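You operate a simulated robot arm through the tools that you are given. There is no shell and no other tool.

The job below is to be done with a simulated robot arm. You get a single attempt, and the scene is never put back.

Task
Gauge tile 2's bead with the GO and NO GO blocks and sort it.
Fine: tile in the bead gauge, each block's notch over the bead; FLAT with the green block and HIGH with the red one goes in the pass tray, else the fail tray; blocks back in their tray.

It is judged by the outcome, as a careful person would: the job done as asked, and still so three seconds after it is handed in. It fails if anything else is knocked over, pushed out of place, dropped, spilled or broken.

Robot
A 6-joint arm with a four-finger gripper, fixed in place. Base frame: the origin is at the foot of the arm, x ahead of it, y to its left, z up; the work surface is at about z = 853. Units: mm, degrees, N and s.
With the tool pointing down near the work surface it reaches from about 300 to 700 mm from the base axis. Its first joint turns from -166.0 to 166.0 degrees. Payload 3.43 kg.
Tool frame: the origin (TCP) lies between the finger pads and is the grasp point; the fingertips stand 30 mm ahead of it; z points along the fingers, y is the line along which they close. The gripper opens to 120 mm. The gripper's body begins 85 mm behind the TCP.
Orientation is that of the tool frame in the base frame, as a unit quaternion [w, x, y, z]. With the fingers straight down and closing along the base's y, the tool's x points along the base's -x, its y along +y and its z along -z.

Tools
- The arm moves only by the tool apply_moves. Its argument "steps" is a list of rows, each a list of 7 numbers: the shift along the tool's x, y, z in mm, then the turn, a rotation vector about the tool's x, y, z in degrees, then the opening, from 0 (shut) to 1 (fully open). In form: [[dx, dy, dz, wx, wy, wz, jaw], ...]. A call has 1 to 20 rows; each row shifts and turns the commanded pose from where the row before left it, along the tool's axes as they then stand. Rows are played at 5 a second. More than 50 mm and 8.6 degrees between two rows, or a gripper value outside its range, and nothing of the call is played. Where a pose cannot be reached the arm comes as near as it can. A force on the tool above 70 N (or 10 N above the force at the start of the call, whichever is more), or a blocked arm, ends the call early, and 0.2 s more pass. Each finger halts on what it meets, pressing with about 38 N; the grip force reading is that of the motor and also rises with nothing between the fingers. The clock runs only during rows and for 0.2 s after the last one: add rows that do not move to give the fingers time. It gives the time, the measured TCP pose, the force on the tool (base axes), the opening and the grip force at its end, in the units of the frame above (readings bear some noise), with the torque about the TCP (base axes, N m) and any sound that the robot's microphone picked up.
- Cameras (640 x 400 px; columns grow to the right, rows downward): "scene" is fixed at [50.6, 497.6, 1408.9]; the picture's right is [-0.32, -0.95, 0.00], its down [-0.71, 0.24, -0.67] and it looks along [0.63, -0.21, -0.74] (base axes); focal length 278 px, centre (320, 200). "wrist" rides on the gripper at [71, -17, -120] in the tool frame; the picture's right is [0.23, 0.97, 0.00], its down [-0.81, 0.19, -0.55] and it looks along [-0.54, 0.13, 0.83] (tool axes); focal length 275 px, centre (320, 200). There is no depth. A picture from a camera that has moved, and an enlarged one, comes with that camera's place and axes in the base frame and with its lens.
- snapshot(camera): a new picture of that camera. No time passes.
- raise_lower(by): slides the trunk up (or, below 0, down) by that many mm; the arm rides with it, the base frame stays. It gives what a move gives, with no picture.
- enlarge(camera, box): a new picture of the part [left, top, right, bottom] of that camera's present view, enlarged. No time passes.
- hand_in(): hands the job in; it is judged then, once.

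Nothing tells you positions but the pictures and the camera data. Unless the task says otherwise, let go and move clear before handing in.

The tools are called after "Request:" as name(argument=value, ...) on one line, values as JSON. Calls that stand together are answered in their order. apply_moves: Moves the arm, as the interface text tells. Its arguments: {"type":"object","properties":{"steps":{"type":"array","items":{"type":"array","items":{"type":"number"}}}},"required":["steps"]} The other tools are called the same way: raise_lower (by) slides the trunk up or down; snapshot (camera) takes a picture; enlarge (camera, box) takes an enlarged picture of a part of a camera's view; hand_in () hands the job in.

At the start:

```text
clock: 0.0
eef_pos: [508.7, 195.9, 1125.5]
tool_rot: [0.0, 0.0, 1.0, 0.0]
force: [-1.5, 0.8, 0.4]
torque: [0.0, -0.01, -0.01]
gripper_width: 120.0
gripper_force: 0.0
trunk travel left (down, up): [-150.0, 290.0]
```

scene: 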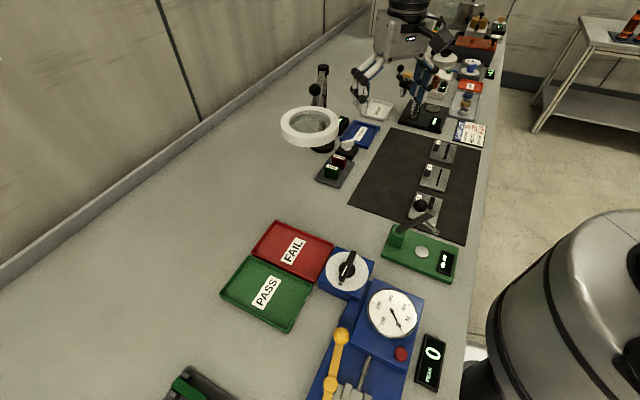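
wrist: 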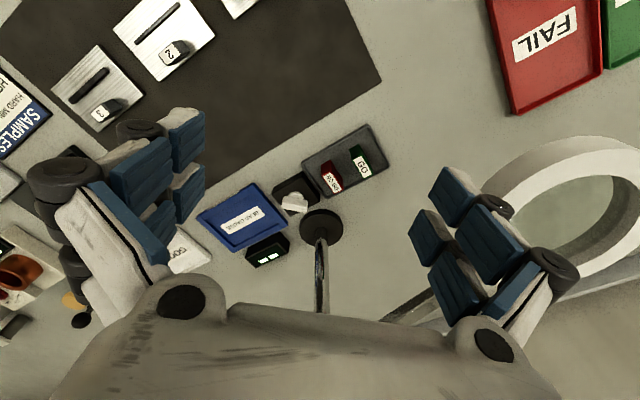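

I see three tiles on a dark mat, a tray with the red and green blocks, a blue bead gauge plate with a small display, and the red and green trays. I'll look closer before I move.

Request:
enlarge(camera="scene", box=[300, 100, 400, 200])

Request:
enlarge(camera="scene", box=[390, 120, 490, 240])

Request:
enlarge(camera="wrist", box=[180, 110, 400, 280])

Request:
enlarge(camera="wrist", box=[40, 0, 260, 140])

```text
4.00 times, centred on (350, 150) of scene
camera zoom: at [50.6, 497.6, 1408.9], right [-0.32, -0.95, 0.0], down [-0.71, 0.24, -0.67], along [0.63, -0.21, -0.74], focal length 1110 px, centre (200, 400)
```

zoom: 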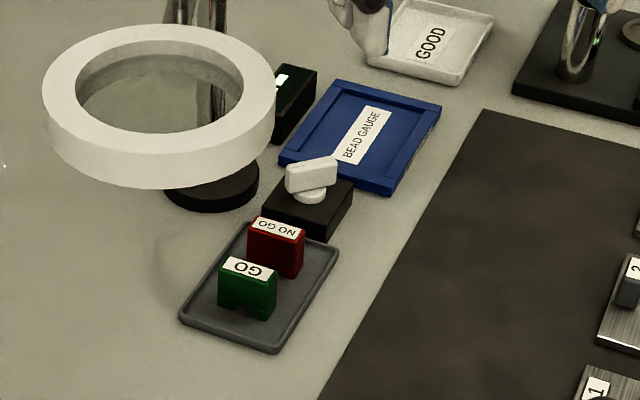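

```text
3.33 times, centred on (440, 180) of scene
camera zoom: at [50.6, 497.6, 1408.9], right [-0.32, -0.95, 0.0], down [-0.71, 0.24, -0.67], along [0.63, -0.21, -0.74], focal length 925 px, centre (-80, 267)
```

zoom: 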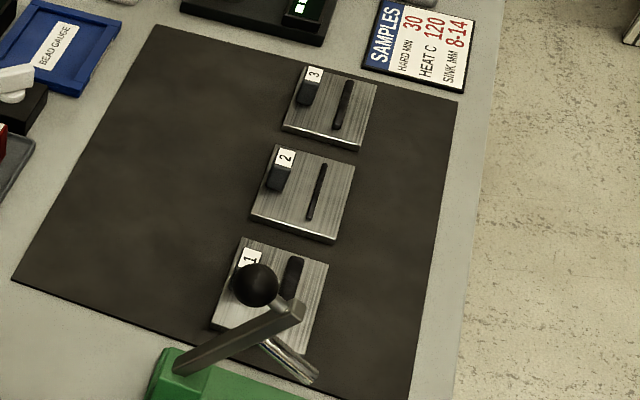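

```text
2.35 times, centred on (290, 195) of wrist
camera zoom: at [438.1, 178.6, 1246.4], right [-0.23, 0.97, 0.0], down [0.81, 0.19, 0.55], along [0.54, 0.13, -0.83], focal length 648 px, centre (391, 212)
```

zoom: 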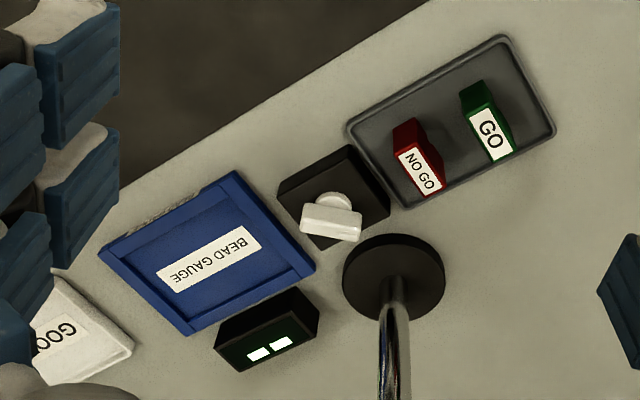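

```text
2.86 times, centred on (150, 70) of wrist
camera zoom: at [438.1, 178.6, 1246.4], right [-0.23, 0.97, 0.0], down [0.81, 0.19, 0.55], along [0.54, 0.13, -0.83], focal length 786 px, centre (806, 571)
```

zoom: 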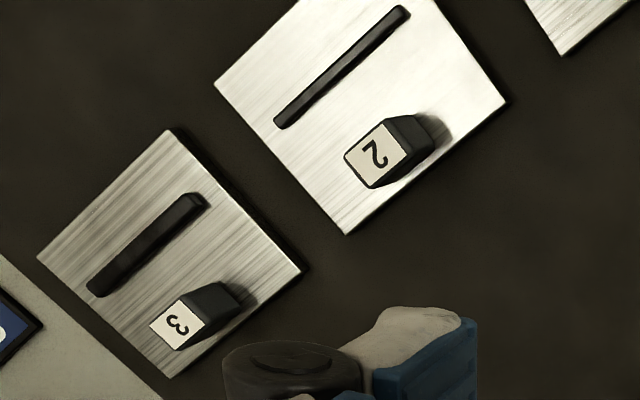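

The bead gauge is near (760, 114), the block tray near (611, 264) and tile 2 near (498, 0). The magnifier ring is around (504, 366, 1100). I'll move ahead a little, staying high, for a closer look at the gauge and the white object.

Request:
apply_moves(steps=[[-20, -30, 20, 0, 0, 0, 1], [-20, -30, 20, 0, 0, 0, 1], [-20, -20, 20, 0, 0, 0, 1], [0, 0, 0, 0, 0, 0, 1]])

Request:
snapshot(camera="wrist")

Request:
snapshot(camera="scene")

```text
clock: 1.0
eef_pos: [569.0, 116.0, 1064.5]
tool_rot: [0.0, 0.0, 1.0, 0.0]
force: [0.3, -0.4, 0.7]
torque: [0.01, 0.01, -0.02]
gripper_width: 119.9
gripper_force: 0.0
trunk travel left (down, up): [-150.0, 290.0]
```

```text
taken
camera wrist: at [498.3, 99.3, 1186.4], right [-0.23, 0.97, 0.0], down [0.81, 0.19, 0.55], along [0.54, 0.13, -0.83], focal length 275 px, centre (320, 200)
```

wrist: 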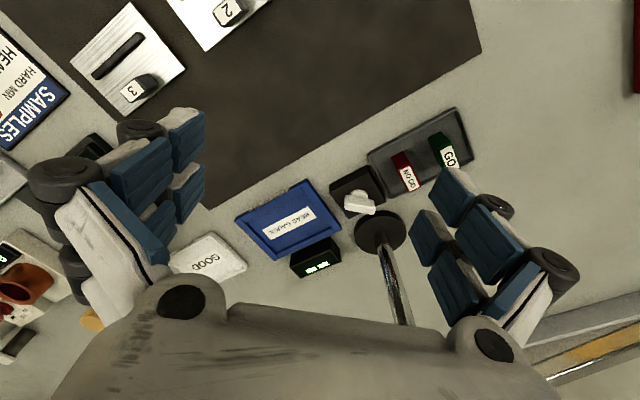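

```text
taken
```

scene: 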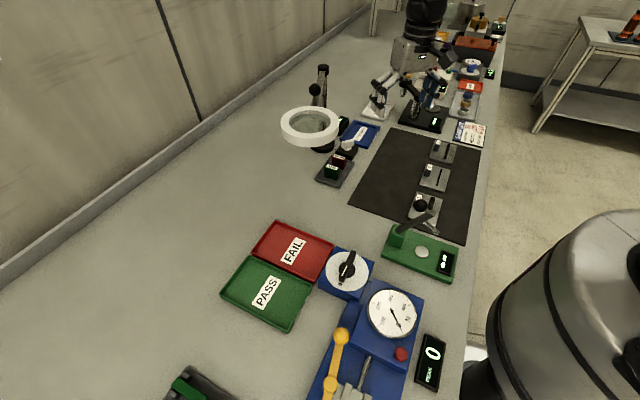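

The view is clearer now; I'll zoom in on the gauge, the display and the block tray.

Request:
enlarge(camera="wrist", box=[220, 170, 360, 290])

Request:
enlarge(camera="wrist", box=[320, 90, 480, 260])

Request:
enlarge(camera="scene", box=[270, 60, 390, 190])

Request:
enlarge(camera="scene", box=[210, 200, 350, 340])

```text
3.33 times, centred on (290, 230) of wrist
camera zoom: at [498.3, 99.3, 1186.4], right [-0.23, 0.97, 0.0], down [0.81, 0.19, 0.55], along [0.54, 0.13, -0.83], focal length 918 px, centre (420, 100)
```

zoom: 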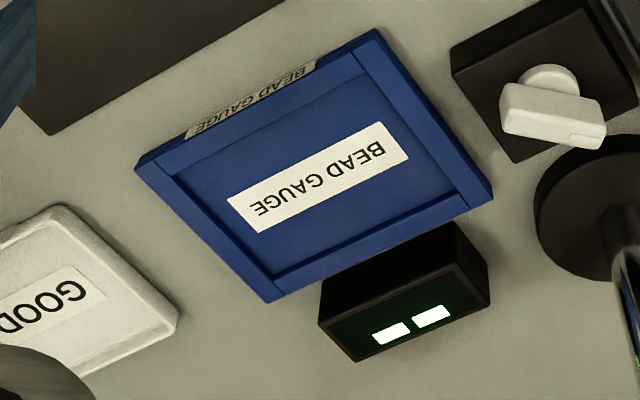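

```text
2.35 times, centred on (400, 175) of wrist
camera zoom: at [498.3, 99.3, 1186.4], right [-0.23, 0.97, 0.0], down [0.81, 0.19, 0.55], along [0.54, 0.13, -0.83], focal length 648 px, centre (132, 259)
```

zoom: 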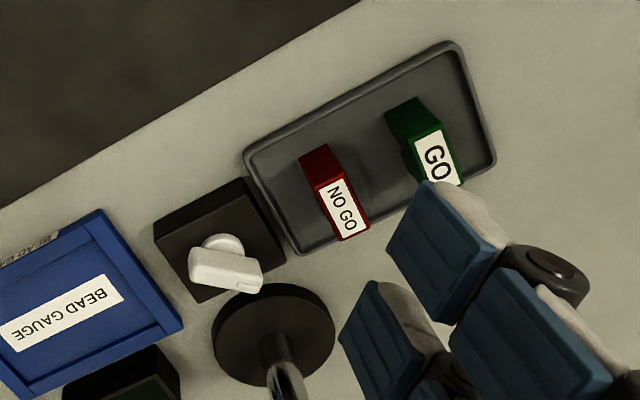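

```text
3.08 times, centred on (330, 125) of scene
camera zoom: at [50.6, 497.6, 1408.9], right [-0.32, -0.95, 0.0], down [-0.71, 0.24, -0.67], along [0.63, -0.21, -0.74], focal length 854 px, centre (289, 431)
```

zoom: 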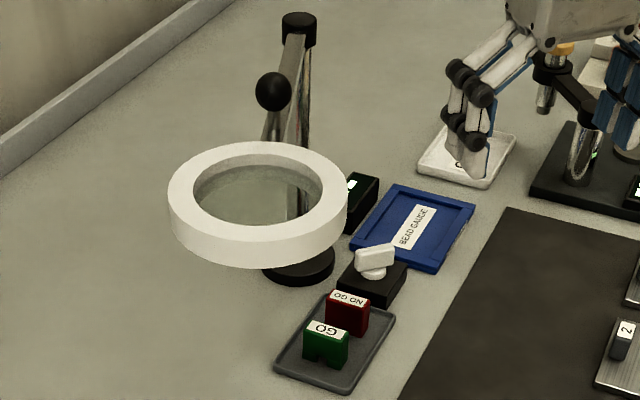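

```text
2.86 times, centred on (280, 270) of scene
camera zoom: at [50.6, 497.6, 1408.9], right [-0.32, -0.95, 0.0], down [-0.71, 0.24, -0.67], along [0.63, -0.21, -0.74], focal length 793 px, centre (434, 0)
```

zoom: 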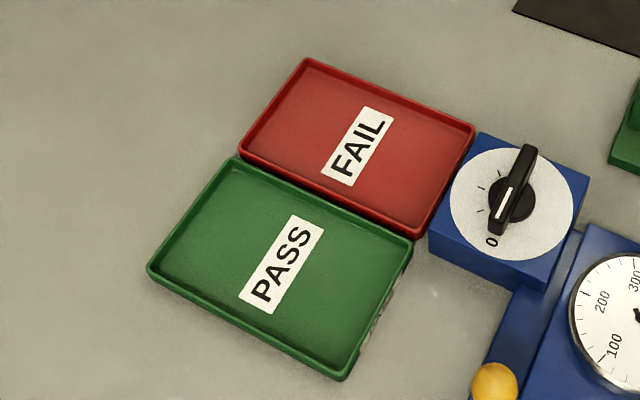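

The gauge pocket is about 104 x 74 mm, centred near (759, 114), and its long axis matches tile 2's at about 135°. The blocks' notches run the same way, so one gripper yaw should suit everything. I'll turn the tool 45° and test the reach over the gauge at a safe height.

Request:
apply_moves(steps=[[0, 0, 0, 0, 0, -7.5, 1], [0, 0, 0, 0, 0, -7.5, 1], [0, 0, 0, 0, 0, -7.5, 1], [0, 0, 0, 0, 0, -7.5, 1], [0, 0, 0, 0, 0, -7.5, 1], [0, 0, 0, 0, 0, -7.5, 1], [-25, -25, 0, 0, 0, 0, 1], [-25, -25, 0, 0, 0, 0, 1], [-25, -25, 0, 0, 0, 0, 1], [-25, -25, 0, 0, 0, 0, 1], [-25, -25, 0, 0, 0, 0, 1], [0, 0, 0, 0, 0, 0, 1], [0, 0, 0, 0, 0, 0, 1]])

Request:
snapshot(camera="scene")

Request:
snapshot(camera="wrist")

```text
clock: 3.8
eef_pos: [700.3, 111.3, 1071.0]
tool_rot: [0.0, -0.383, 0.924, 0.0]
force: [0.5, 0.2, 0.7]
torque: [0.03, 0.03, -0.01]
gripper_width: 119.9
gripper_force: 0.0
out of reach, approached as far as the arm can: row 10, 11
trunk travel left (down, up): [-150.0, 290.0]
```

```text
taken
```

scene: 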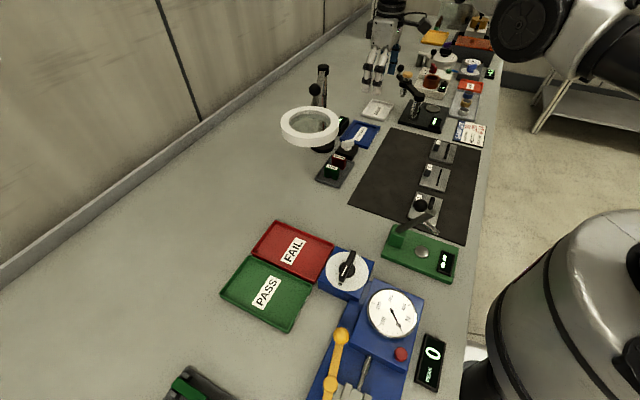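

```text
taken
camera wrist: at [662.8, 49.1, 1191.8], right [-0.85, 0.53, 0.0], down [0.44, 0.71, 0.55], along [0.29, 0.47, -0.83], focal length 275 px, centre (320, 200)
```

wrist: 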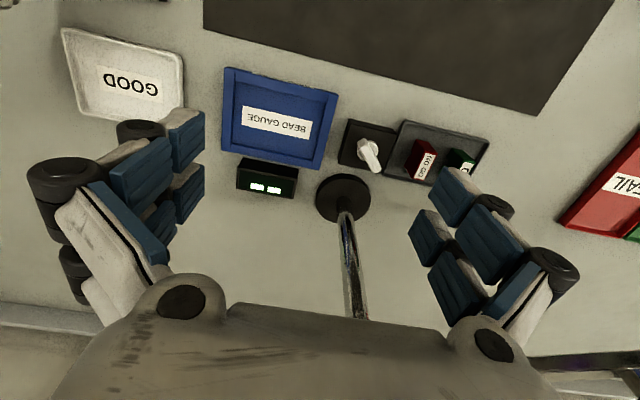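

Pointing straight down, the arm runs out at about 709 mm, and the gauge is at about 767 mm. So I'll lower the trunk and tilt the fingers outward about the closing axis, using that same tilt for every pick and place. First I'll retract and rise.

Request:
apply_moves(steps=[[37.1, 12.4, -20, 0, 0, 0, 1], [37.1, 12.4, -20, 0, 0, 0, 1], [37.1, 12.4, -20, 0, 0, 0, 1], [37.1, 12.4, -20, 0, 0, 0, 1], [0, 0, 0, 0, 0, 0, 1]])

Request:
raise_lower(by=-150)

Request:
snapshot(camera="scene")

Request:
snapshot(camera="wrist")

```text
clock: 5.0
eef_pos: [561.5, 41.1, 1150.7]
tool_rot: [-0.001, -0.382, 0.924, -0.001]
force: [0.1, 0.0, -0.6]
torque: [0.01, 0.02, 0.02]
gripper_width: 120.0
gripper_force: 0.0
trunk travel left (down, up): [-150.0, 290.0]
```

```text
clock: 6.8
eef_pos: [561.3, 41.9, 1000.9]
tool_rot: [0.001, -0.383, 0.924, 0.0]
force: [0.3, -0.5, 0.3]
torque: [-0.03, -0.03, 0.03]
gripper_width: 120.1
gripper_force: 0.0
trunk travel left (down, up): [0.0, 440.0]
```

```text
taken
```

scene: 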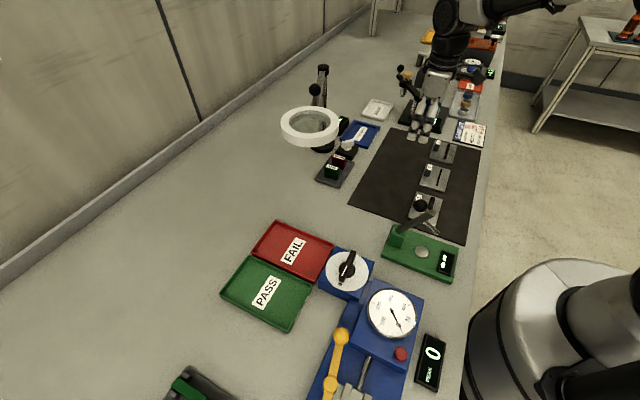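

```text
taken
camera wrist: at [523.3, -19.9, 1122.7], right [-0.85, 0.53, 0.0], down [0.44, 0.71, 0.55], along [0.29, 0.47, -0.83], focal length 275 px, centre (320, 200)
```

wrist: 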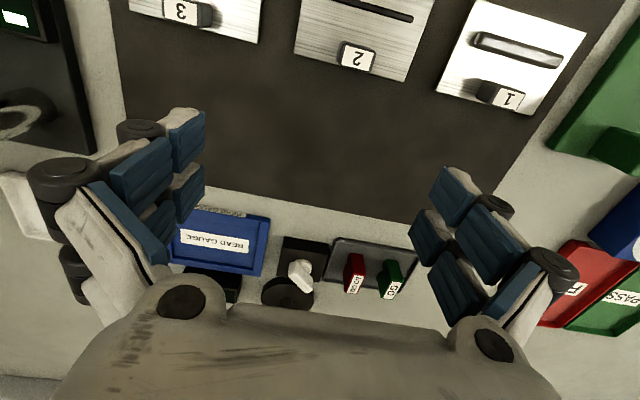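

Now I'll tilt 30° about the closing axis, so the fingers point outward along (0.7, 0.7), then check the view.

Request:
apply_moves(steps=[[0, 0, 0, 0, -7.5, 0, 1], [0, 0, 0, 0, -7.5, 0, 1], [0, 0, 0, 0, -7.5, 0, 1], [0, 0, 0, 0, -7.5, 0, 1], [0, 0, 0, 0, 0, 0, 1]])

Request:
snapshot(camera="wrist")

Request:
snapshot(camera="scene")

```text
clock: 8.0
eef_pos: [561.1, 42.7, 1001.0]
tool_rot: [0.24, -0.369, 0.892, 0.099]
force: [0.1, 0.4, -0.2]
torque: [0.03, -0.01, 0.0]
gripper_width: 120.0
gripper_force: 0.1
trunk travel left (down, up): [0.0, 440.0]
```

```text
taken
camera wrist: at [487.2, -55.9, 1070.5], right [-0.83, 0.55, -0.12], down [0.16, 0.44, 0.88], along [0.53, 0.71, -0.45], focal length 275 px, centre (320, 200)
```

wrist: 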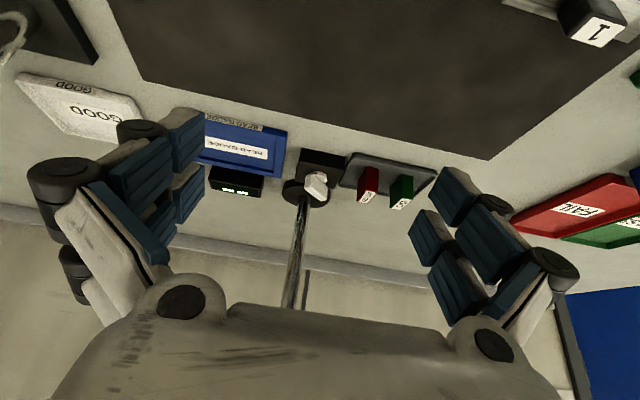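

```text
taken
```

scene: 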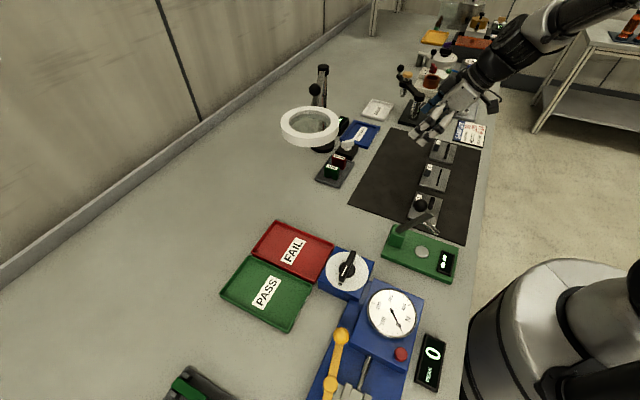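

Tilt works. Next I'll test the reach above the gauge in this orientation.

Request:
apply_moves(steps=[[-25.8, -14.85, 22.8, 0, 0, 0, 1], [-25.8, -14.85, 22.8, 0, 0, 0, 1], [-25.8, -14.85, 22.8, 0, 0, 0, 1], [-25.8, -14.85, 22.8, 0, 0, 0, 1], [-25.8, -14.85, 22.8, 0, 0, 0, 1], [-25.8, -14.85, 22.8, 0, 0, 0, 1], [0, 0, 0, 0, 0, 0, 1]])

Request:
snapshot(camera="wrist")

Request:
snapshot(camera="scene")

```text
clock: 9.6
eef_pos: [767.0, 122.9, 960.4]
tool_rot: [0.24, -0.369, 0.892, 0.099]
force: [0.6, 0.2, -0.5]
torque: [0.0, 0.03, 0.03]
gripper_width: 120.1
gripper_force: 0.1
trunk travel left (down, up): [0.0, 440.0]
```

```text
taken
camera wrist: at [693.7, 25.1, 1029.5], right [-0.83, 0.55, -0.11], down [0.17, 0.44, 0.88], along [0.53, 0.71, -0.45], focal length 275 px, centre (320, 200)
```

wrist: 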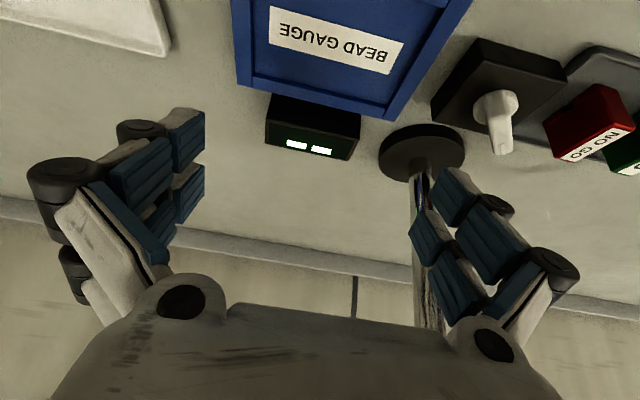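

```text
taken
```

scene: 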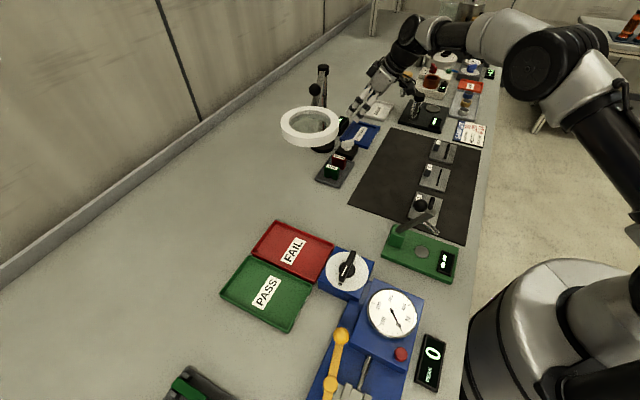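

It reaches. I'll narrow the fingers and check that the pose stays reachable down at tile-placing height, with a look at the pocket geometry.

Request:
apply_moves(steps=[[0, 0, 0, 0, 0, 0, 0.45], [0, 0, 0, 0, 0, 0, 0.45], [0, 0, 0, 0, 0, 0, 0.45], [12.5, 0, 21.6, 0, 0, 0, 0.45], [12.5, 0, 21.6, 0, 0, 0, 0.45], [0, 0, 0, 0, 0, 0, 0.45]])

Request:
snapshot(camera="wrist")

Request:
enlarge(camera="scene", box=[310, 40, 430, 170])

```text
clock: 10.9
eef_pos: [767.8, 122.7, 909.9]
tool_rot: [0.239, -0.369, 0.893, 0.099]
force: [0.2, 0.4, 0.0]
torque: [0.04, -0.02, 0.01]
gripper_width: 54.1
gripper_force: 0.0
trunk travel left (down, up): [0.0, 440.0]
```

```text
taken
camera wrist: at [693.1, 25.1, 979.5], right [-0.83, 0.55, -0.12], down [0.17, 0.44, 0.88], along [0.53, 0.71, -0.45], focal length 275 px, centre (320, 200)
```

wrist: 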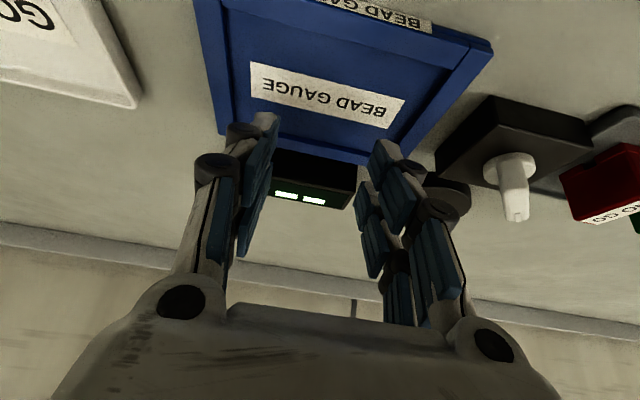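

```text
3.08 times, centred on (370, 105) of scene
camera zoom: at [50.6, 497.6, 1408.9], right [-0.32, -0.95, 0.0], down [-0.71, 0.24, -0.67], along [0.63, -0.21, -0.74], focal length 854 px, centre (166, 492)
```

zoom: 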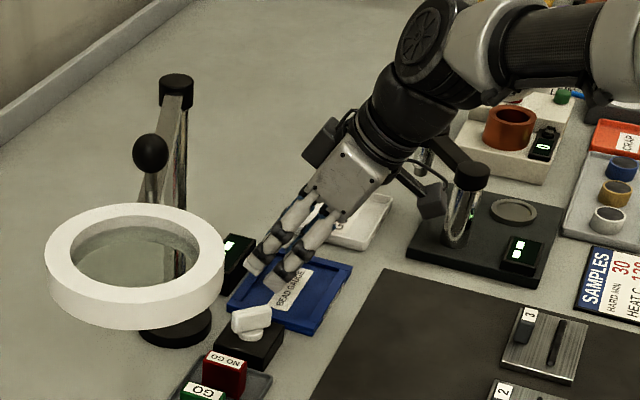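

The arm reaches the placing height. Now I'll go to an untilted pose above the gauge to measure it, then put the camera in the same place relative to tile 2, so camera errors cancel.

Request:
apply_moves(steps=[[4.6, 14.1, -37.3, 0, 0, 0, 0.45], [4.6, 14.1, -37.3, 0, 0, 0, 0.45], [4.6, 14.1, -37.3, 0, 0, 0, 0.45], [0, 0, 0, 0, 7.5, 0, 0.45], [0, 0, 0, 0, 7.5, 0, 0.45], [0, 0, 0, 0, 7.5, 0, 0.45], [0, 0, 0, 0, 7.5, 0, 0.45], [0, 0, -35, 0, 0, 0, 0.6], [0, 0, -35, 0, 0, 0, 0.6], [0, 0, 0, 0, 0, 0, 0.6], [0, 0, 0, 0, 0, 0, 0.6]])

Request:
snapshot(camera="wrist")

Request:
enlarge(camera="wrist", box=[200, 50, 360, 200])

Request:
enlarge(camera="wrist", box=[320, 60, 500, 210])

```text
clock: 13.3
eef_pos: [667.8, 101.2, 1063.8]
tool_rot: [0.0, -0.382, 0.924, -0.001]
force: [0.0, 0.5, 1.2]
torque: [0.02, 0.0, -0.03]
gripper_width: 72.0
gripper_force: 0.0
out of reach, approached as far as the arm can: row 8, 9
trunk travel left (down, up): [0.0, 440.0]
```

```text
taken
camera wrist: at [630.1, 40.0, 1185.3], right [-0.85, 0.53, 0.0], down [0.44, 0.71, 0.55], along [0.29, 0.47, -0.83], focal length 275 px, centre (320, 200)
```

wrist: 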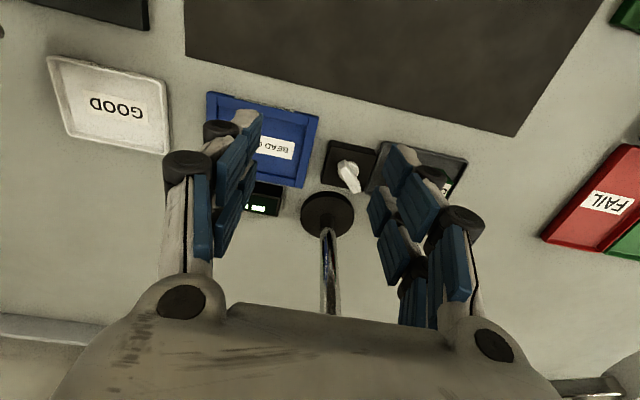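

```text
2.67 times, centred on (280, 125) of wrist
camera zoom: at [630.1, 40.0, 1185.3], right [-0.85, 0.53, 0.0], down [0.44, 0.71, 0.55], along [0.29, 0.47, -0.83], focal length 734 px, centre (427, 400)
```

zoom: 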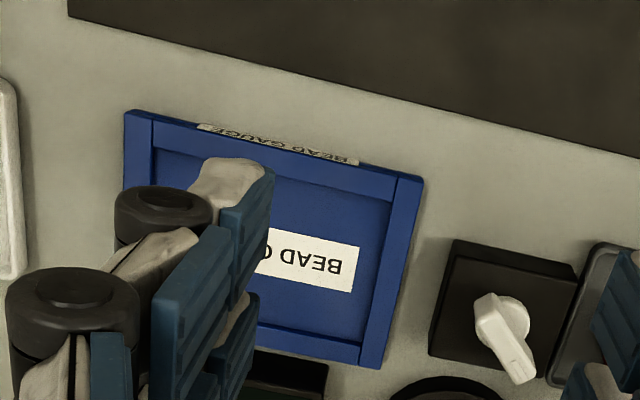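

```text
2.67 times, centred on (410, 135) of wrist
camera zoom: at [630.1, 40.0, 1185.3], right [-0.85, 0.53, 0.0], down [0.44, 0.71, 0.55], along [0.29, 0.47, -0.83], focal length 734 px, centre (80, 373)
```

zoom: 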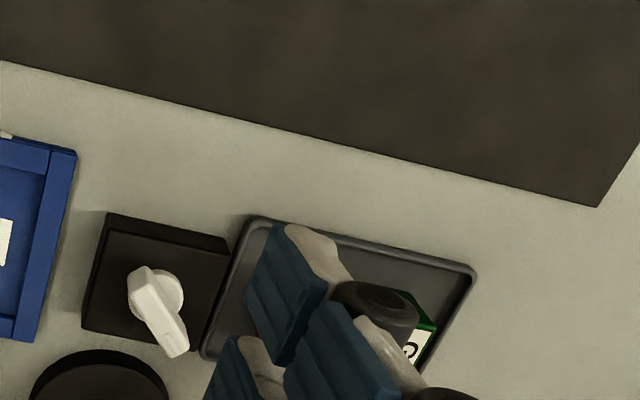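

The fingers hide part of the gauge, so I'll open them and drop to a measuring pose.

Request:
apply_moves(steps=[[5, 0.7, 32, 0, 0, 0, 1], [5, 0.7, 32, 0, 0, 0, 1], [0, 0, 0, 0, 0, 0, 1], [0, 0, 0, 0, 0, 0, 1]])

Request:
snapshot(camera="wrist")

Request:
enlarge(camera="wrist", box=[160, 60, 320, 210])

Request:
enlarge(camera="wrist", box=[320, 90, 500, 240])

```text
clock: 14.3
eef_pos: [661.1, 95.8, 1000.6]
tool_rot: [0.0, -0.383, 0.924, -0.001]
force: [0.5, 0.2, 1.3]
torque: [-0.02, 0.01, 0.02]
gripper_width: 120.0
gripper_force: 0.0
trunk travel left (down, up): [0.0, 440.0]
```

```text
taken
camera wrist: at [623.4, 34.4, 1121.5], right [-0.85, 0.53, 0.0], down [0.44, 0.71, 0.55], along [0.29, 0.47, -0.83], focal length 275 px, centre (320, 200)
```

wrist: 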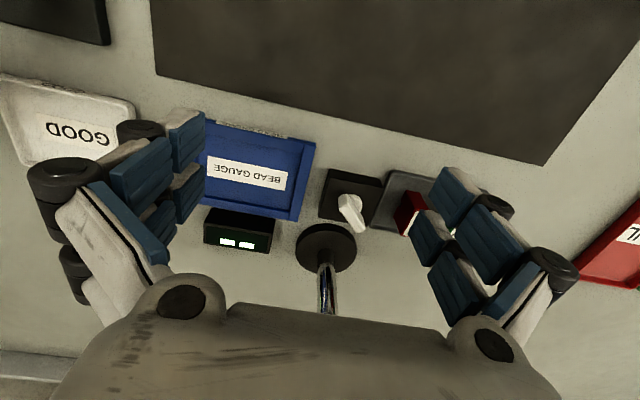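

```text
2.67 times, centred on (240, 135) of wrist
camera zoom: at [623.4, 34.4, 1121.5], right [-0.85, 0.53, 0.0], down [0.44, 0.71, 0.55], along [0.29, 0.47, -0.83], focal length 734 px, centre (533, 373)
```

zoom: 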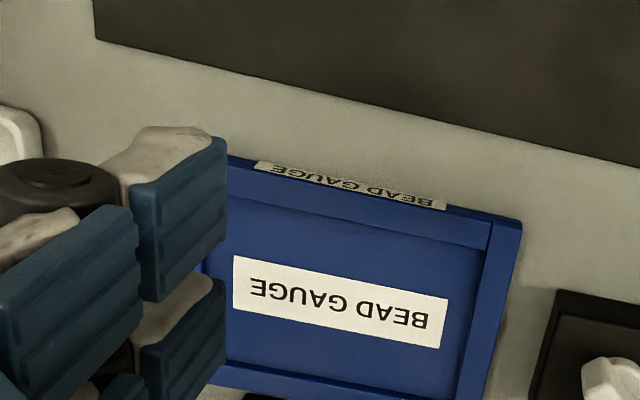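

```text
2.67 times, centred on (410, 165) of wrist
camera zoom: at [623.4, 34.4, 1121.5], right [-0.85, 0.53, 0.0], down [0.44, 0.71, 0.55], along [0.29, 0.47, -0.83], focal length 734 px, centre (80, 293)
```

zoom: 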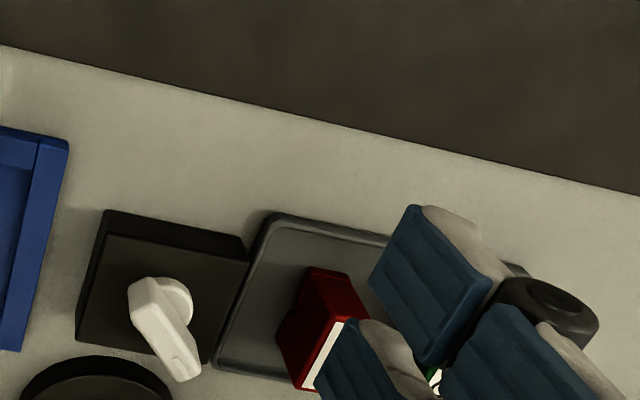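

Request:
apply_moves(steps=[[19.8, -30.4, 5, 0, 0, 0, 1], [19.8, -30.4, 5, 0, 0, 0, 1], [0, 0, 0, 0, 0, 0, 1], [0, 0, 0, 0, 0, 0, 1]])

Request:
snapshot(camera="wrist")

Request:
enlarge(camera="wrist", box=[210, 120, 390, 280])

```text
clock: 15.3
eef_pos: [675.5, 24.6, 990.4]
tool_rot: [0.0, -0.383, 0.924, 0.001]
force: [0.2, 0.9, -0.5]
torque: [-0.05, -0.02, 0.04]
gripper_width: 120.0
gripper_force: 0.1
trunk travel left (down, up): [0.0, 440.0]
```

```text
taken
camera wrist: at [637.9, -37.1, 1111.2], right [-0.85, 0.53, 0.0], down [0.44, 0.71, 0.55], along [0.29, 0.47, -0.83], focal length 275 px, centre (320, 200)
```

wrist: 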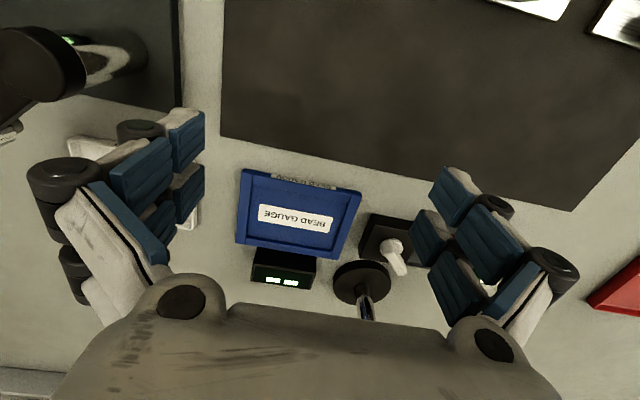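

```text
2.50 times, centred on (300, 200) of wrist
camera zoom: at [637.9, -37.1, 1111.2], right [-0.85, 0.53, 0.0], down [0.44, 0.71, 0.55], along [0.29, 0.47, -0.83], focal length 688 px, centre (370, 200)
```

zoom: 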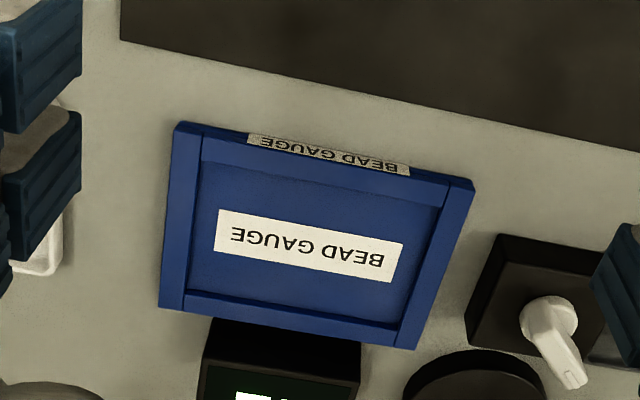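

Request:
enlarge(camera="wrist", box=[230, 160, 370, 265])

Request:
apply_moves(steps=[[44.3, 17.2, 0, 0, 0, 0, 1], [44.3, 17.2, 0, 0, 0, 0, 1], [44.3, 17.2, 0, 0, 0, 0, 1], [44.3, 17.2, 0, 0, 0, 0, 1], [44.3, 17.2, 0, 0, 0, 0, 1], [44.3, 17.2, 0, 0, 0, 0, 1], [0, 0, 0, 0, 0, 0, 1], [0, 0, 0, 0, 0, 0, 1]])

Request:
snapshot(camera="wrist")

Request:
enlarge(camera="wrist", box=[230, 160, 370, 265])

```text
3.81 times, centred on (300, 212) of wrist
camera zoom: at [637.9, -37.1, 1111.2], right [-0.85, 0.53, 0.0], down [0.44, 0.71, 0.55], along [0.29, 0.47, -0.83], focal length 1049 px, centre (396, 152)
```

zoom: 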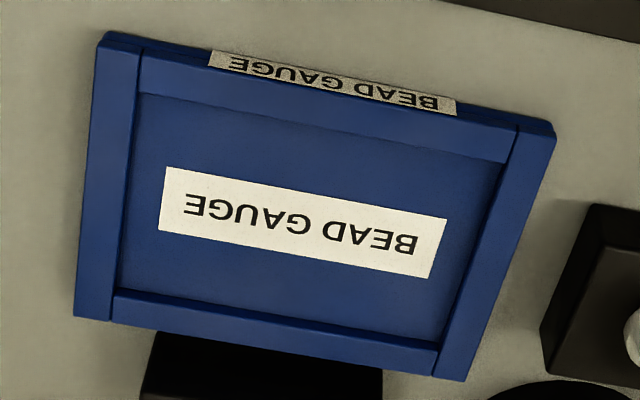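

```text
clock: 17.1
eef_pos: [415.0, -89.7, 988.9]
tool_rot: [0.0, -0.383, 0.924, 0.0]
force: [1.0, 0.2, 0.3]
torque: [0.02, 0.01, 0.01]
gripper_width: 119.9
gripper_force: 0.0
trunk travel left (down, up): [0.0, 440.0]
```

```text
taken
camera wrist: at [377.6, -151.5, 1111.1], right [-0.85, 0.53, 0.0], down [0.44, 0.71, 0.55], along [0.29, 0.47, -0.83], focal length 275 px, centre (320, 200)
```

wrist: 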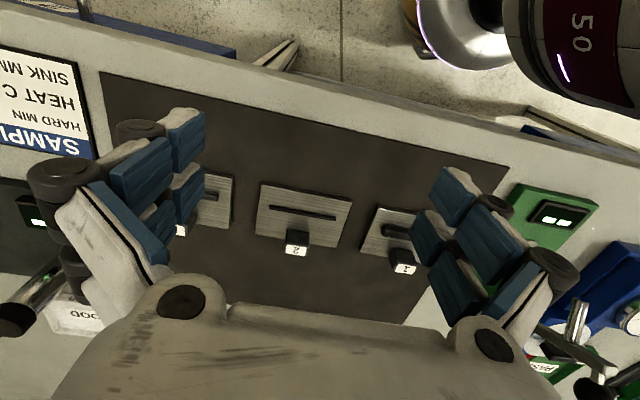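

```text
3.81 times, centred on (300, 212) of wrist
camera zoom: at [377.6, -151.5, 1111.1], right [-0.85, 0.53, 0.0], down [0.44, 0.71, 0.55], along [0.29, 0.47, -0.83], focal length 1049 px, centre (396, 152)
```

zoom: 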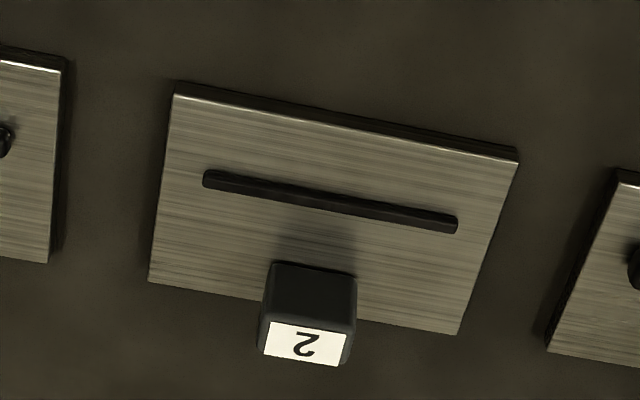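

Measured from matching camera poses:
- **Tile 2:** about 99 x 70 mm, with its handle (about 25 x 14 mm, top z≈886) at (514.5, 20).
- **Gauge:** same orientation as the tile within 0.1°, with a pocket of about 106 x 74 mm.
- **Shift from tile to pocket:** about (268, 113).

I'll tilt again and come in above the handle.

Request:
apply_moves(steps=[[0, 0, 0, 0, -7.5, 0, 0.5], [0, 0, 0, 0, -7.5, 0, 0.5], [0, 0, 0, 0, -7.5, 0, 0.5], [0, 0, 0, 0, -7.5, 0, 0.5], [-24.85, 1.84, 25.6, 0, 0, 0, 0.5], [-24.85, 1.84, 25.6, 0, 0, 0, 0.5], [-24.85, 1.84, 25.6, 0, 0, 0, 0.5], [-24.85, 1.84, 25.6, 0, 0, 0, 0.5], [0, 0, 0, 0, 0, 0, 0.5]])

Request:
snapshot(camera="wrist")

Request:
enlarge(camera="scene", box=[390, 80, 490, 200])

```text
clock: 19.1
eef_pos: [505.5, 11.9, 951.0]
tool_rot: [0.24, -0.37, 0.892, 0.099]
force: [0.3, 0.3, 0.2]
torque: [-0.01, 0.0, -0.01]
gripper_width: 60.1
gripper_force: 0.1
trunk travel left (down, up): [0.0, 440.0]
```

```text
taken
camera wrist: at [432.6, -85.5, 1020.4], right [-0.83, 0.55, -0.12], down [0.17, 0.44, 0.88], along [0.53, 0.71, -0.45], focal length 275 px, centre (320, 200)
```

wrist: 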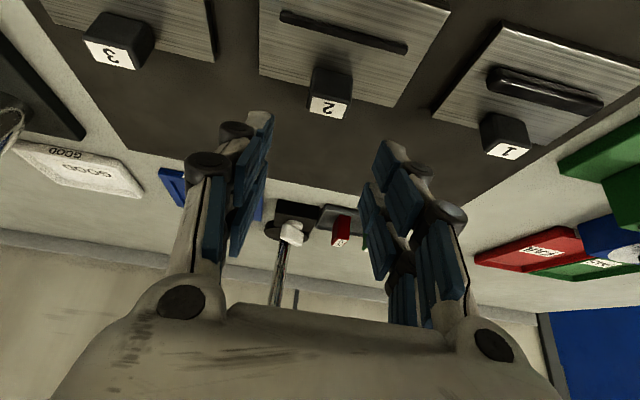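

```text
3.33 times, centred on (440, 140) of scene
camera zoom: at [50.6, 497.6, 1408.9], right [-0.32, -0.95, 0.0], down [-0.71, 0.24, -0.67], along [0.63, -0.21, -0.74], focal length 925 px, centre (-80, 400)
```

zoom: 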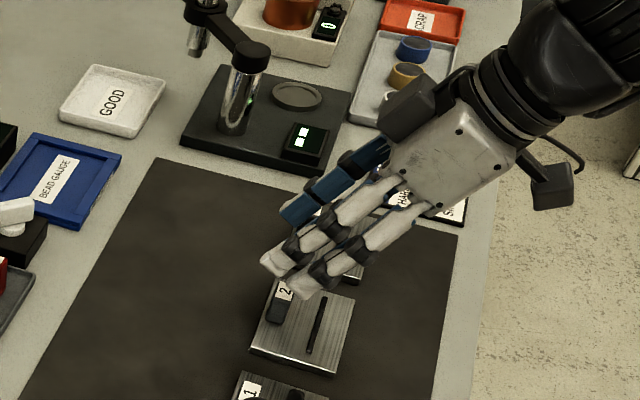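

The handle sits centred between the fingers, about 10 mm ahead of the TCP as planned. I'll go straight down to z≈895.

Request:
apply_moves(steps=[[9, 0, 16.4, 0, 0, 0, 0.5], [9, 0, 16.4, 0, 0, 0, 0.5], [9, 0, 16.3, 0, 0, 0, 0.5], [0, 0, 0, 0, 0, 0, 0.5]])

Request:
snapshot(camera="wrist")

Request:
enlarge(camera="scene", box=[400, 120, 480, 210])

```text
clock: 20.1
eef_pos: [507.9, 13.9, 896.8]
tool_rot: [0.242, -0.37, 0.891, 0.099]
force: [-2.4, 0.7, 24.8]
torque: [0.0, 0.36, -0.01]
gripper_width: 60.1
gripper_force: 9.6
trunk travel left (down, up): [0.0, 440.0]
```

```text
taken
camera wrist: at [433.2, -85.2, 965.8], right [-0.83, 0.55, -0.12], down [0.16, 0.44, 0.89], along [0.54, 0.71, -0.45], focal length 275 px, centre (320, 200)
```

wrist: 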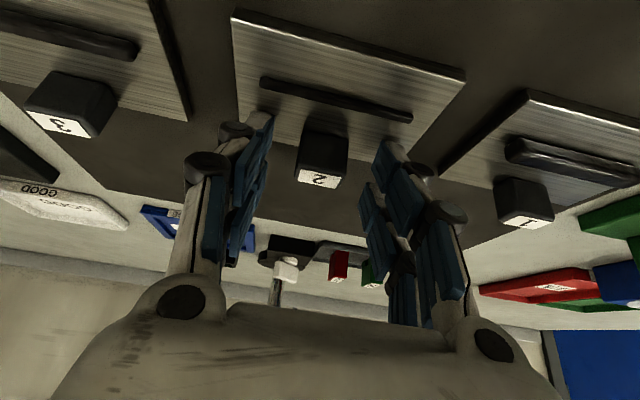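

```text
4.44 times, centred on (440, 165) of scene
camera zoom: at [50.6, 497.6, 1408.9], right [-0.32, -0.95, 0.0], down [-0.71, 0.24, -0.67], along [0.63, -0.21, -0.74], focal length 1234 px, centre (-213, 356)
```

zoom: 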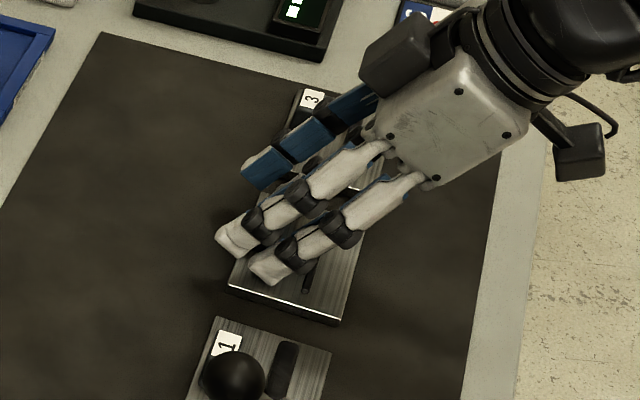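

There's 25 N of contact early, so the finger assembly is wider along tool x than I took it to be: each side looks like a pair of tines. I'll back up 12 mm and look at the finger geometry.

Request:
apply_moves(steps=[[-6, 0, -10.4, 0, 0, 0, 0.5], [0, 0, 0, 0, 0, 0, 0.5]])

Request:
enlarge(camera="wrist", box=[160, 60, 480, 260])

Request:
enlarge(camera="scene", box=[415, 130, 485, 200])

```text
clock: 20.8
eef_pos: [508.4, 11.6, 906.6]
tool_rot: [0.239, -0.369, 0.893, 0.099]
force: [-0.4, -0.1, -0.3]
torque: [0.04, -0.01, 0.01]
gripper_width: 60.1
gripper_force: 0.0
trunk travel left (down, up): [0.0, 440.0]
```

```text
2.00 times, centred on (320, 160) of wrist
camera zoom: at [433.4, -85.1, 975.5], right [-0.83, 0.55, -0.11], down [0.17, 0.44, 0.88], along [0.53, 0.71, -0.45], focal length 551 px, centre (320, 280)
```

zoom: 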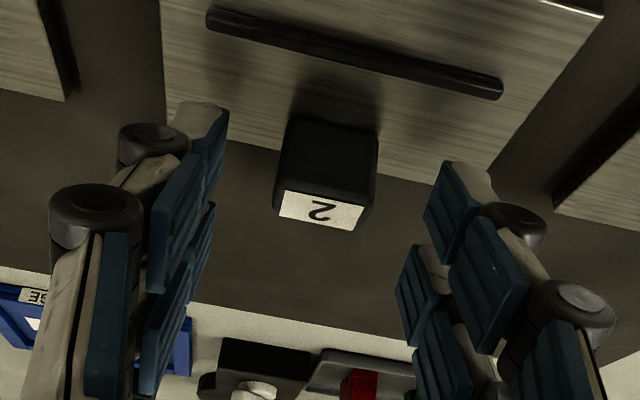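

```text
5.71 times, centred on (450, 165) of scene
camera zoom: at [50.6, 497.6, 1408.9], right [-0.32, -0.95, 0.0], down [-0.71, 0.24, -0.67], along [0.63, -0.21, -0.74], focal length 1586 px, centre (-423, 400)
```

zoom: 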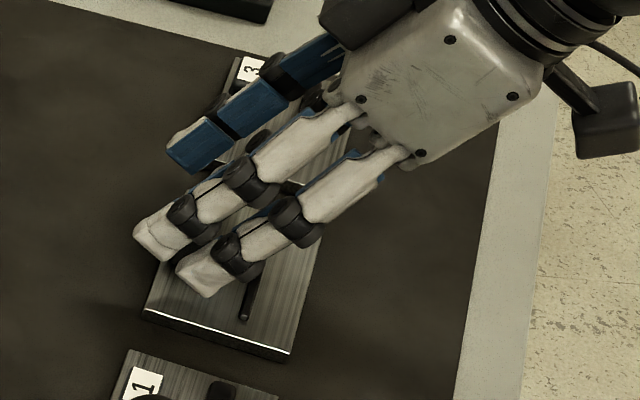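

Each side is a pair of fingers with a gap between them; each finger spans about 7–22 mm either side of the tool axis. I'll grip the handle with the lower pair by shifting the TCP about 12 mm outward and staying at z≈906. That keeps the tips clear of the tile.

Request:
apply_moves(steps=[[-10.1, 1, 5.85, 0, 0, 0, 0.5], [0, 0, 0, 0, 0, 0, 0.35], [0, 0, 0, 0, 0, 0, 0.35]])

Request:
enlarge(camera="wrist", box=[160, 60, 480, 260])

Request:
enlarge(camera="scene", box=[415, 130, 485, 200])

```text
clock: 21.6
eef_pos: [514.2, 21.3, 906.7]
tool_rot: [0.24, -0.37, 0.892, 0.099]
force: [-0.4, 0.7, -0.2]
torque: [0.03, -0.01, 0.0]
gripper_width: 41.9
gripper_force: 0.0
trunk travel left (down, up): [0.0, 440.0]
```

```text
2.00 times, centred on (320, 160) of wrist
camera zoom: at [441.3, -76.6, 976.2], right [-0.83, 0.55, -0.12], down [0.17, 0.44, 0.88], along [0.53, 0.71, -0.45], focal length 551 px, centre (320, 280)
```

zoom: 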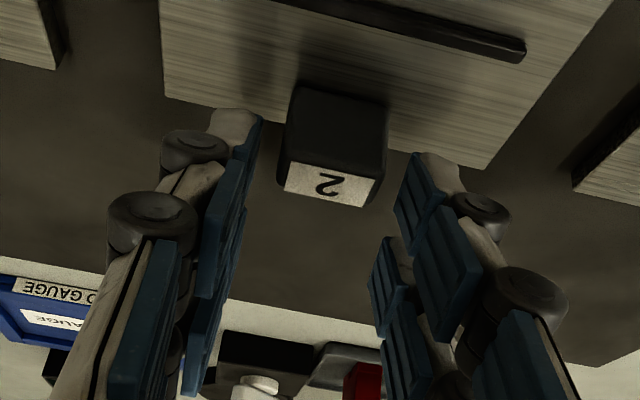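

```text
5.71 times, centred on (450, 165) of scene
camera zoom: at [50.6, 497.6, 1408.9], right [-0.32, -0.95, 0.0], down [-0.71, 0.24, -0.67], along [0.63, -0.21, -0.74], focal length 1586 px, centre (-423, 400)
```

zoom: 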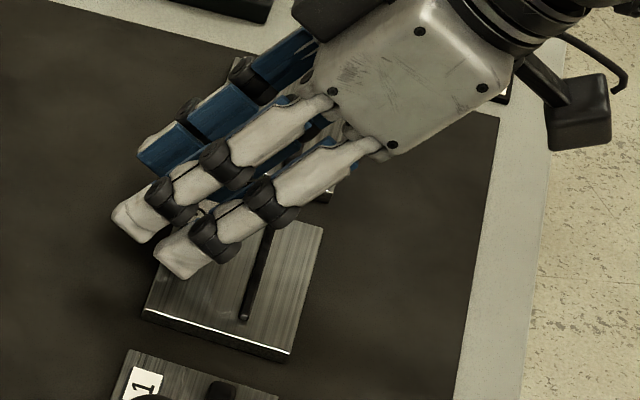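

The lower finger pair covers the upper part of the handle, and it's centred within 1 mm. Closing.

Request:
apply_moves(steps=[[0, 0, 0, 0, 0, 0, 0.1], [0, 0, 0, 0, 0, 0, 0.1], [0, 0, 0, 0, 0, 0, 0.1], [0, 0, 0, 0, 0, 0, 0.1]])

Request:
enlarge(camera="wrist", box=[160, 60, 480, 260])

```text
clock: 22.6
eef_pos: [514.3, 20.1, 906.7]
tool_rot: [0.239, -0.369, 0.893, 0.099]
force: [1.5, -1.8, 1.5]
torque: [-0.16, -0.02, 0.04]
gripper_width: 27.3
gripper_force: 37.6
trunk travel left (down, up): [0.0, 440.0]
```

```text
2.00 times, centred on (320, 160) of wrist
camera zoom: at [441.6, -76.8, 976.3], right [-0.83, 0.55, -0.12], down [0.17, 0.44, 0.88], along [0.53, 0.71, -0.45], focal length 551 px, centre (320, 280)
```

zoom: 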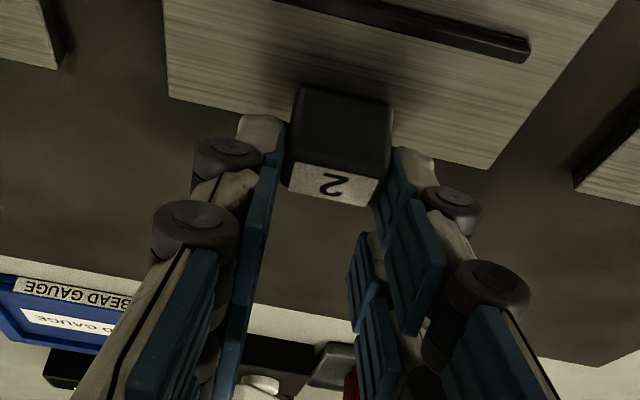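

Gripped at 27 mm. I'll lift 12 mm slowly and check that the tile stays level.

Request:
apply_moves(steps=[[-2, 0, -3.46, 0, 0, 0, 0.1], [-2, 0, -3.46, 0, 0, 0, 0.1], [-2, 0, -3.46, 0, 0, 0, 0.1], [0, 0, 0, 0, 0, 0, 0.1], [0, 0, 0, 0, 0, 0, 0.1]])

Request:
enlarge(camera="wrist", box=[160, 0, 480, 200])

Request:
enlarge(camera="scene", box=[410, 130, 480, 200])

```text
clock: 23.8
eef_pos: [514.9, 20.1, 918.0]
tool_rot: [0.24, -0.369, 0.892, 0.099]
force: [-0.5, 0.6, -2.9]
torque: [0.06, -0.07, -0.01]
gripper_width: 27.4
gripper_force: 37.7
trunk travel left (down, up): [0.0, 440.0]
```

```text
2.00 times, centred on (320, 100) of wrist
camera zoom: at [441.3, -76.7, 988.2], right [-0.83, 0.55, -0.11], down [0.17, 0.44, 0.88], along [0.53, 0.71, -0.45], focal length 551 px, centre (320, 400)
```

zoom: 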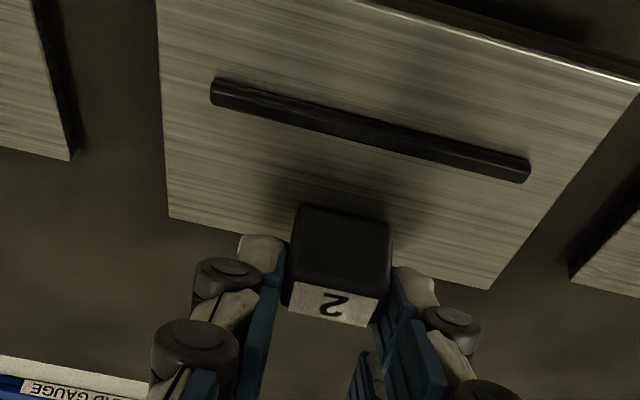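

```text
5.71 times, centred on (445, 165) of scene
camera zoom: at [50.6, 497.6, 1408.9], right [-0.32, -0.95, 0.0], down [-0.71, 0.24, -0.67], along [0.63, -0.21, -0.74], focal length 1586 px, centre (-394, 400)
```

zoom: 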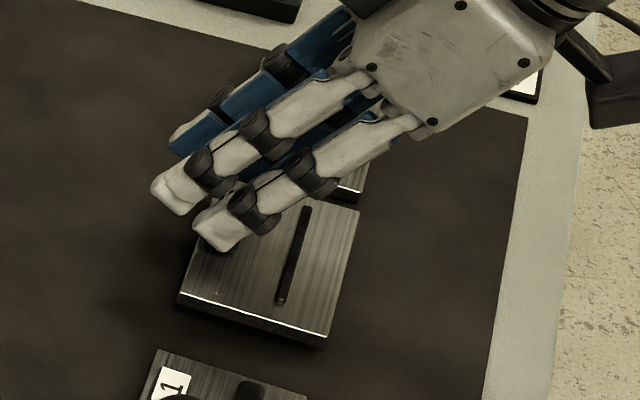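

The tile is held level, with no slip. I'll lift it clear and carry it above the gauge, a shift of about (268, 113).

Request:
apply_moves(steps=[[-7.8, 0, -13.6, 0, 0, 0, 0.1], [-7.8, 0, -13.6, 0, 0, 0, 0.1], [-7.8, 0, -13.6, 0, 0, 0, 0.1], [-19.45, -9.12, 11.23, 0, 0, 0, 0.1], [-19.45, -9.12, 11.23, 0, 0, 0, 0.1], [-19.45, -9.12, 11.23, 0, 0, 0, 0.1], [-19.45, -9.12, 11.23, 0, 0, 0, 0.1], [-19.45, -9.12, 11.23, 0, 0, 0, 0.1], [-19.45, -9.12, 11.23, 0, 0, 0, 0.1], [-19.45, -9.12, 11.23, 0, 0, 0, 0.1], [-19.45, -9.12, 11.23, 0, 0, 0, 0.1], [-19.45, -9.12, 11.23, 0, 0, 0, 0.1], [-19.45, -9.12, 11.23, 0, 0, 0, 0.1], [-19.45, -9.12, 11.23, 0, 0, 0, 0.1], [-19.45, -9.12, 11.23, 0, 0, 0, 0.1], [0, 0, 0, 0, 0, 0, 0.1], [0, 0, 0, 0, 0, 0, 0.1]])

Request:
snapshot(camera="wrist")

Request:
enlarge(camera="scene", box=[310, 60, 420, 170])

```text
clock: 27.4
eef_pos: [782.5, 132.4, 966.0]
tool_rot: [0.24, -0.369, 0.892, 0.098]
force: [0.1, -0.1, -3.6]
torque: [0.07, -0.09, 0.02]
gripper_width: 27.2
gripper_force: 38.1
trunk travel left (down, up): [0.0, 440.0]
```

```text
taken
camera wrist: at [708.7, 35.1, 1035.6], right [-0.83, 0.55, -0.11], down [0.17, 0.44, 0.88], along [0.53, 0.71, -0.45], focal length 275 px, centre (320, 200)
```

wrist: 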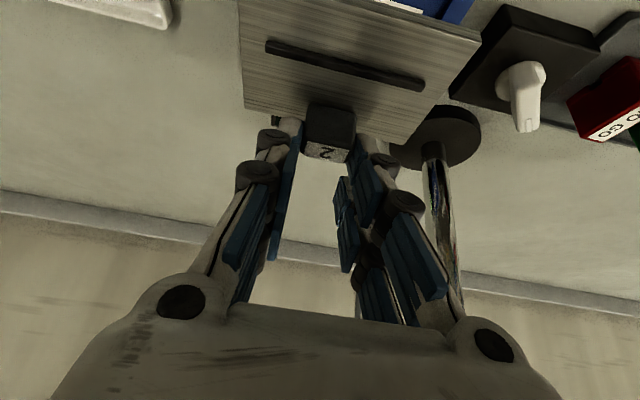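

```text
3.64 times, centred on (365, 115) of scene
camera zoom: at [50.6, 497.6, 1408.9], right [-0.32, -0.95, 0.0], down [-0.71, 0.24, -0.67], along [0.63, -0.21, -0.74], focal length 1010 px, centre (156, 509)
```

zoom: 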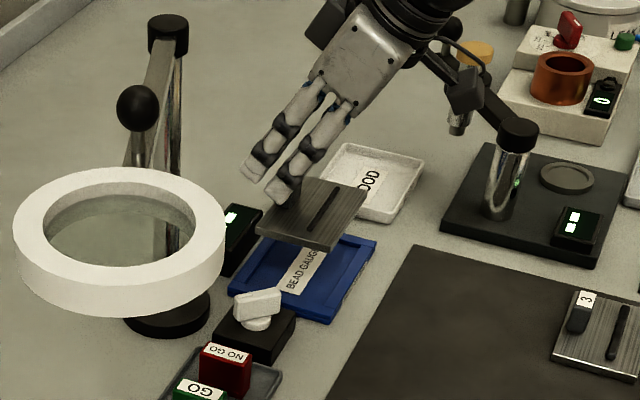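

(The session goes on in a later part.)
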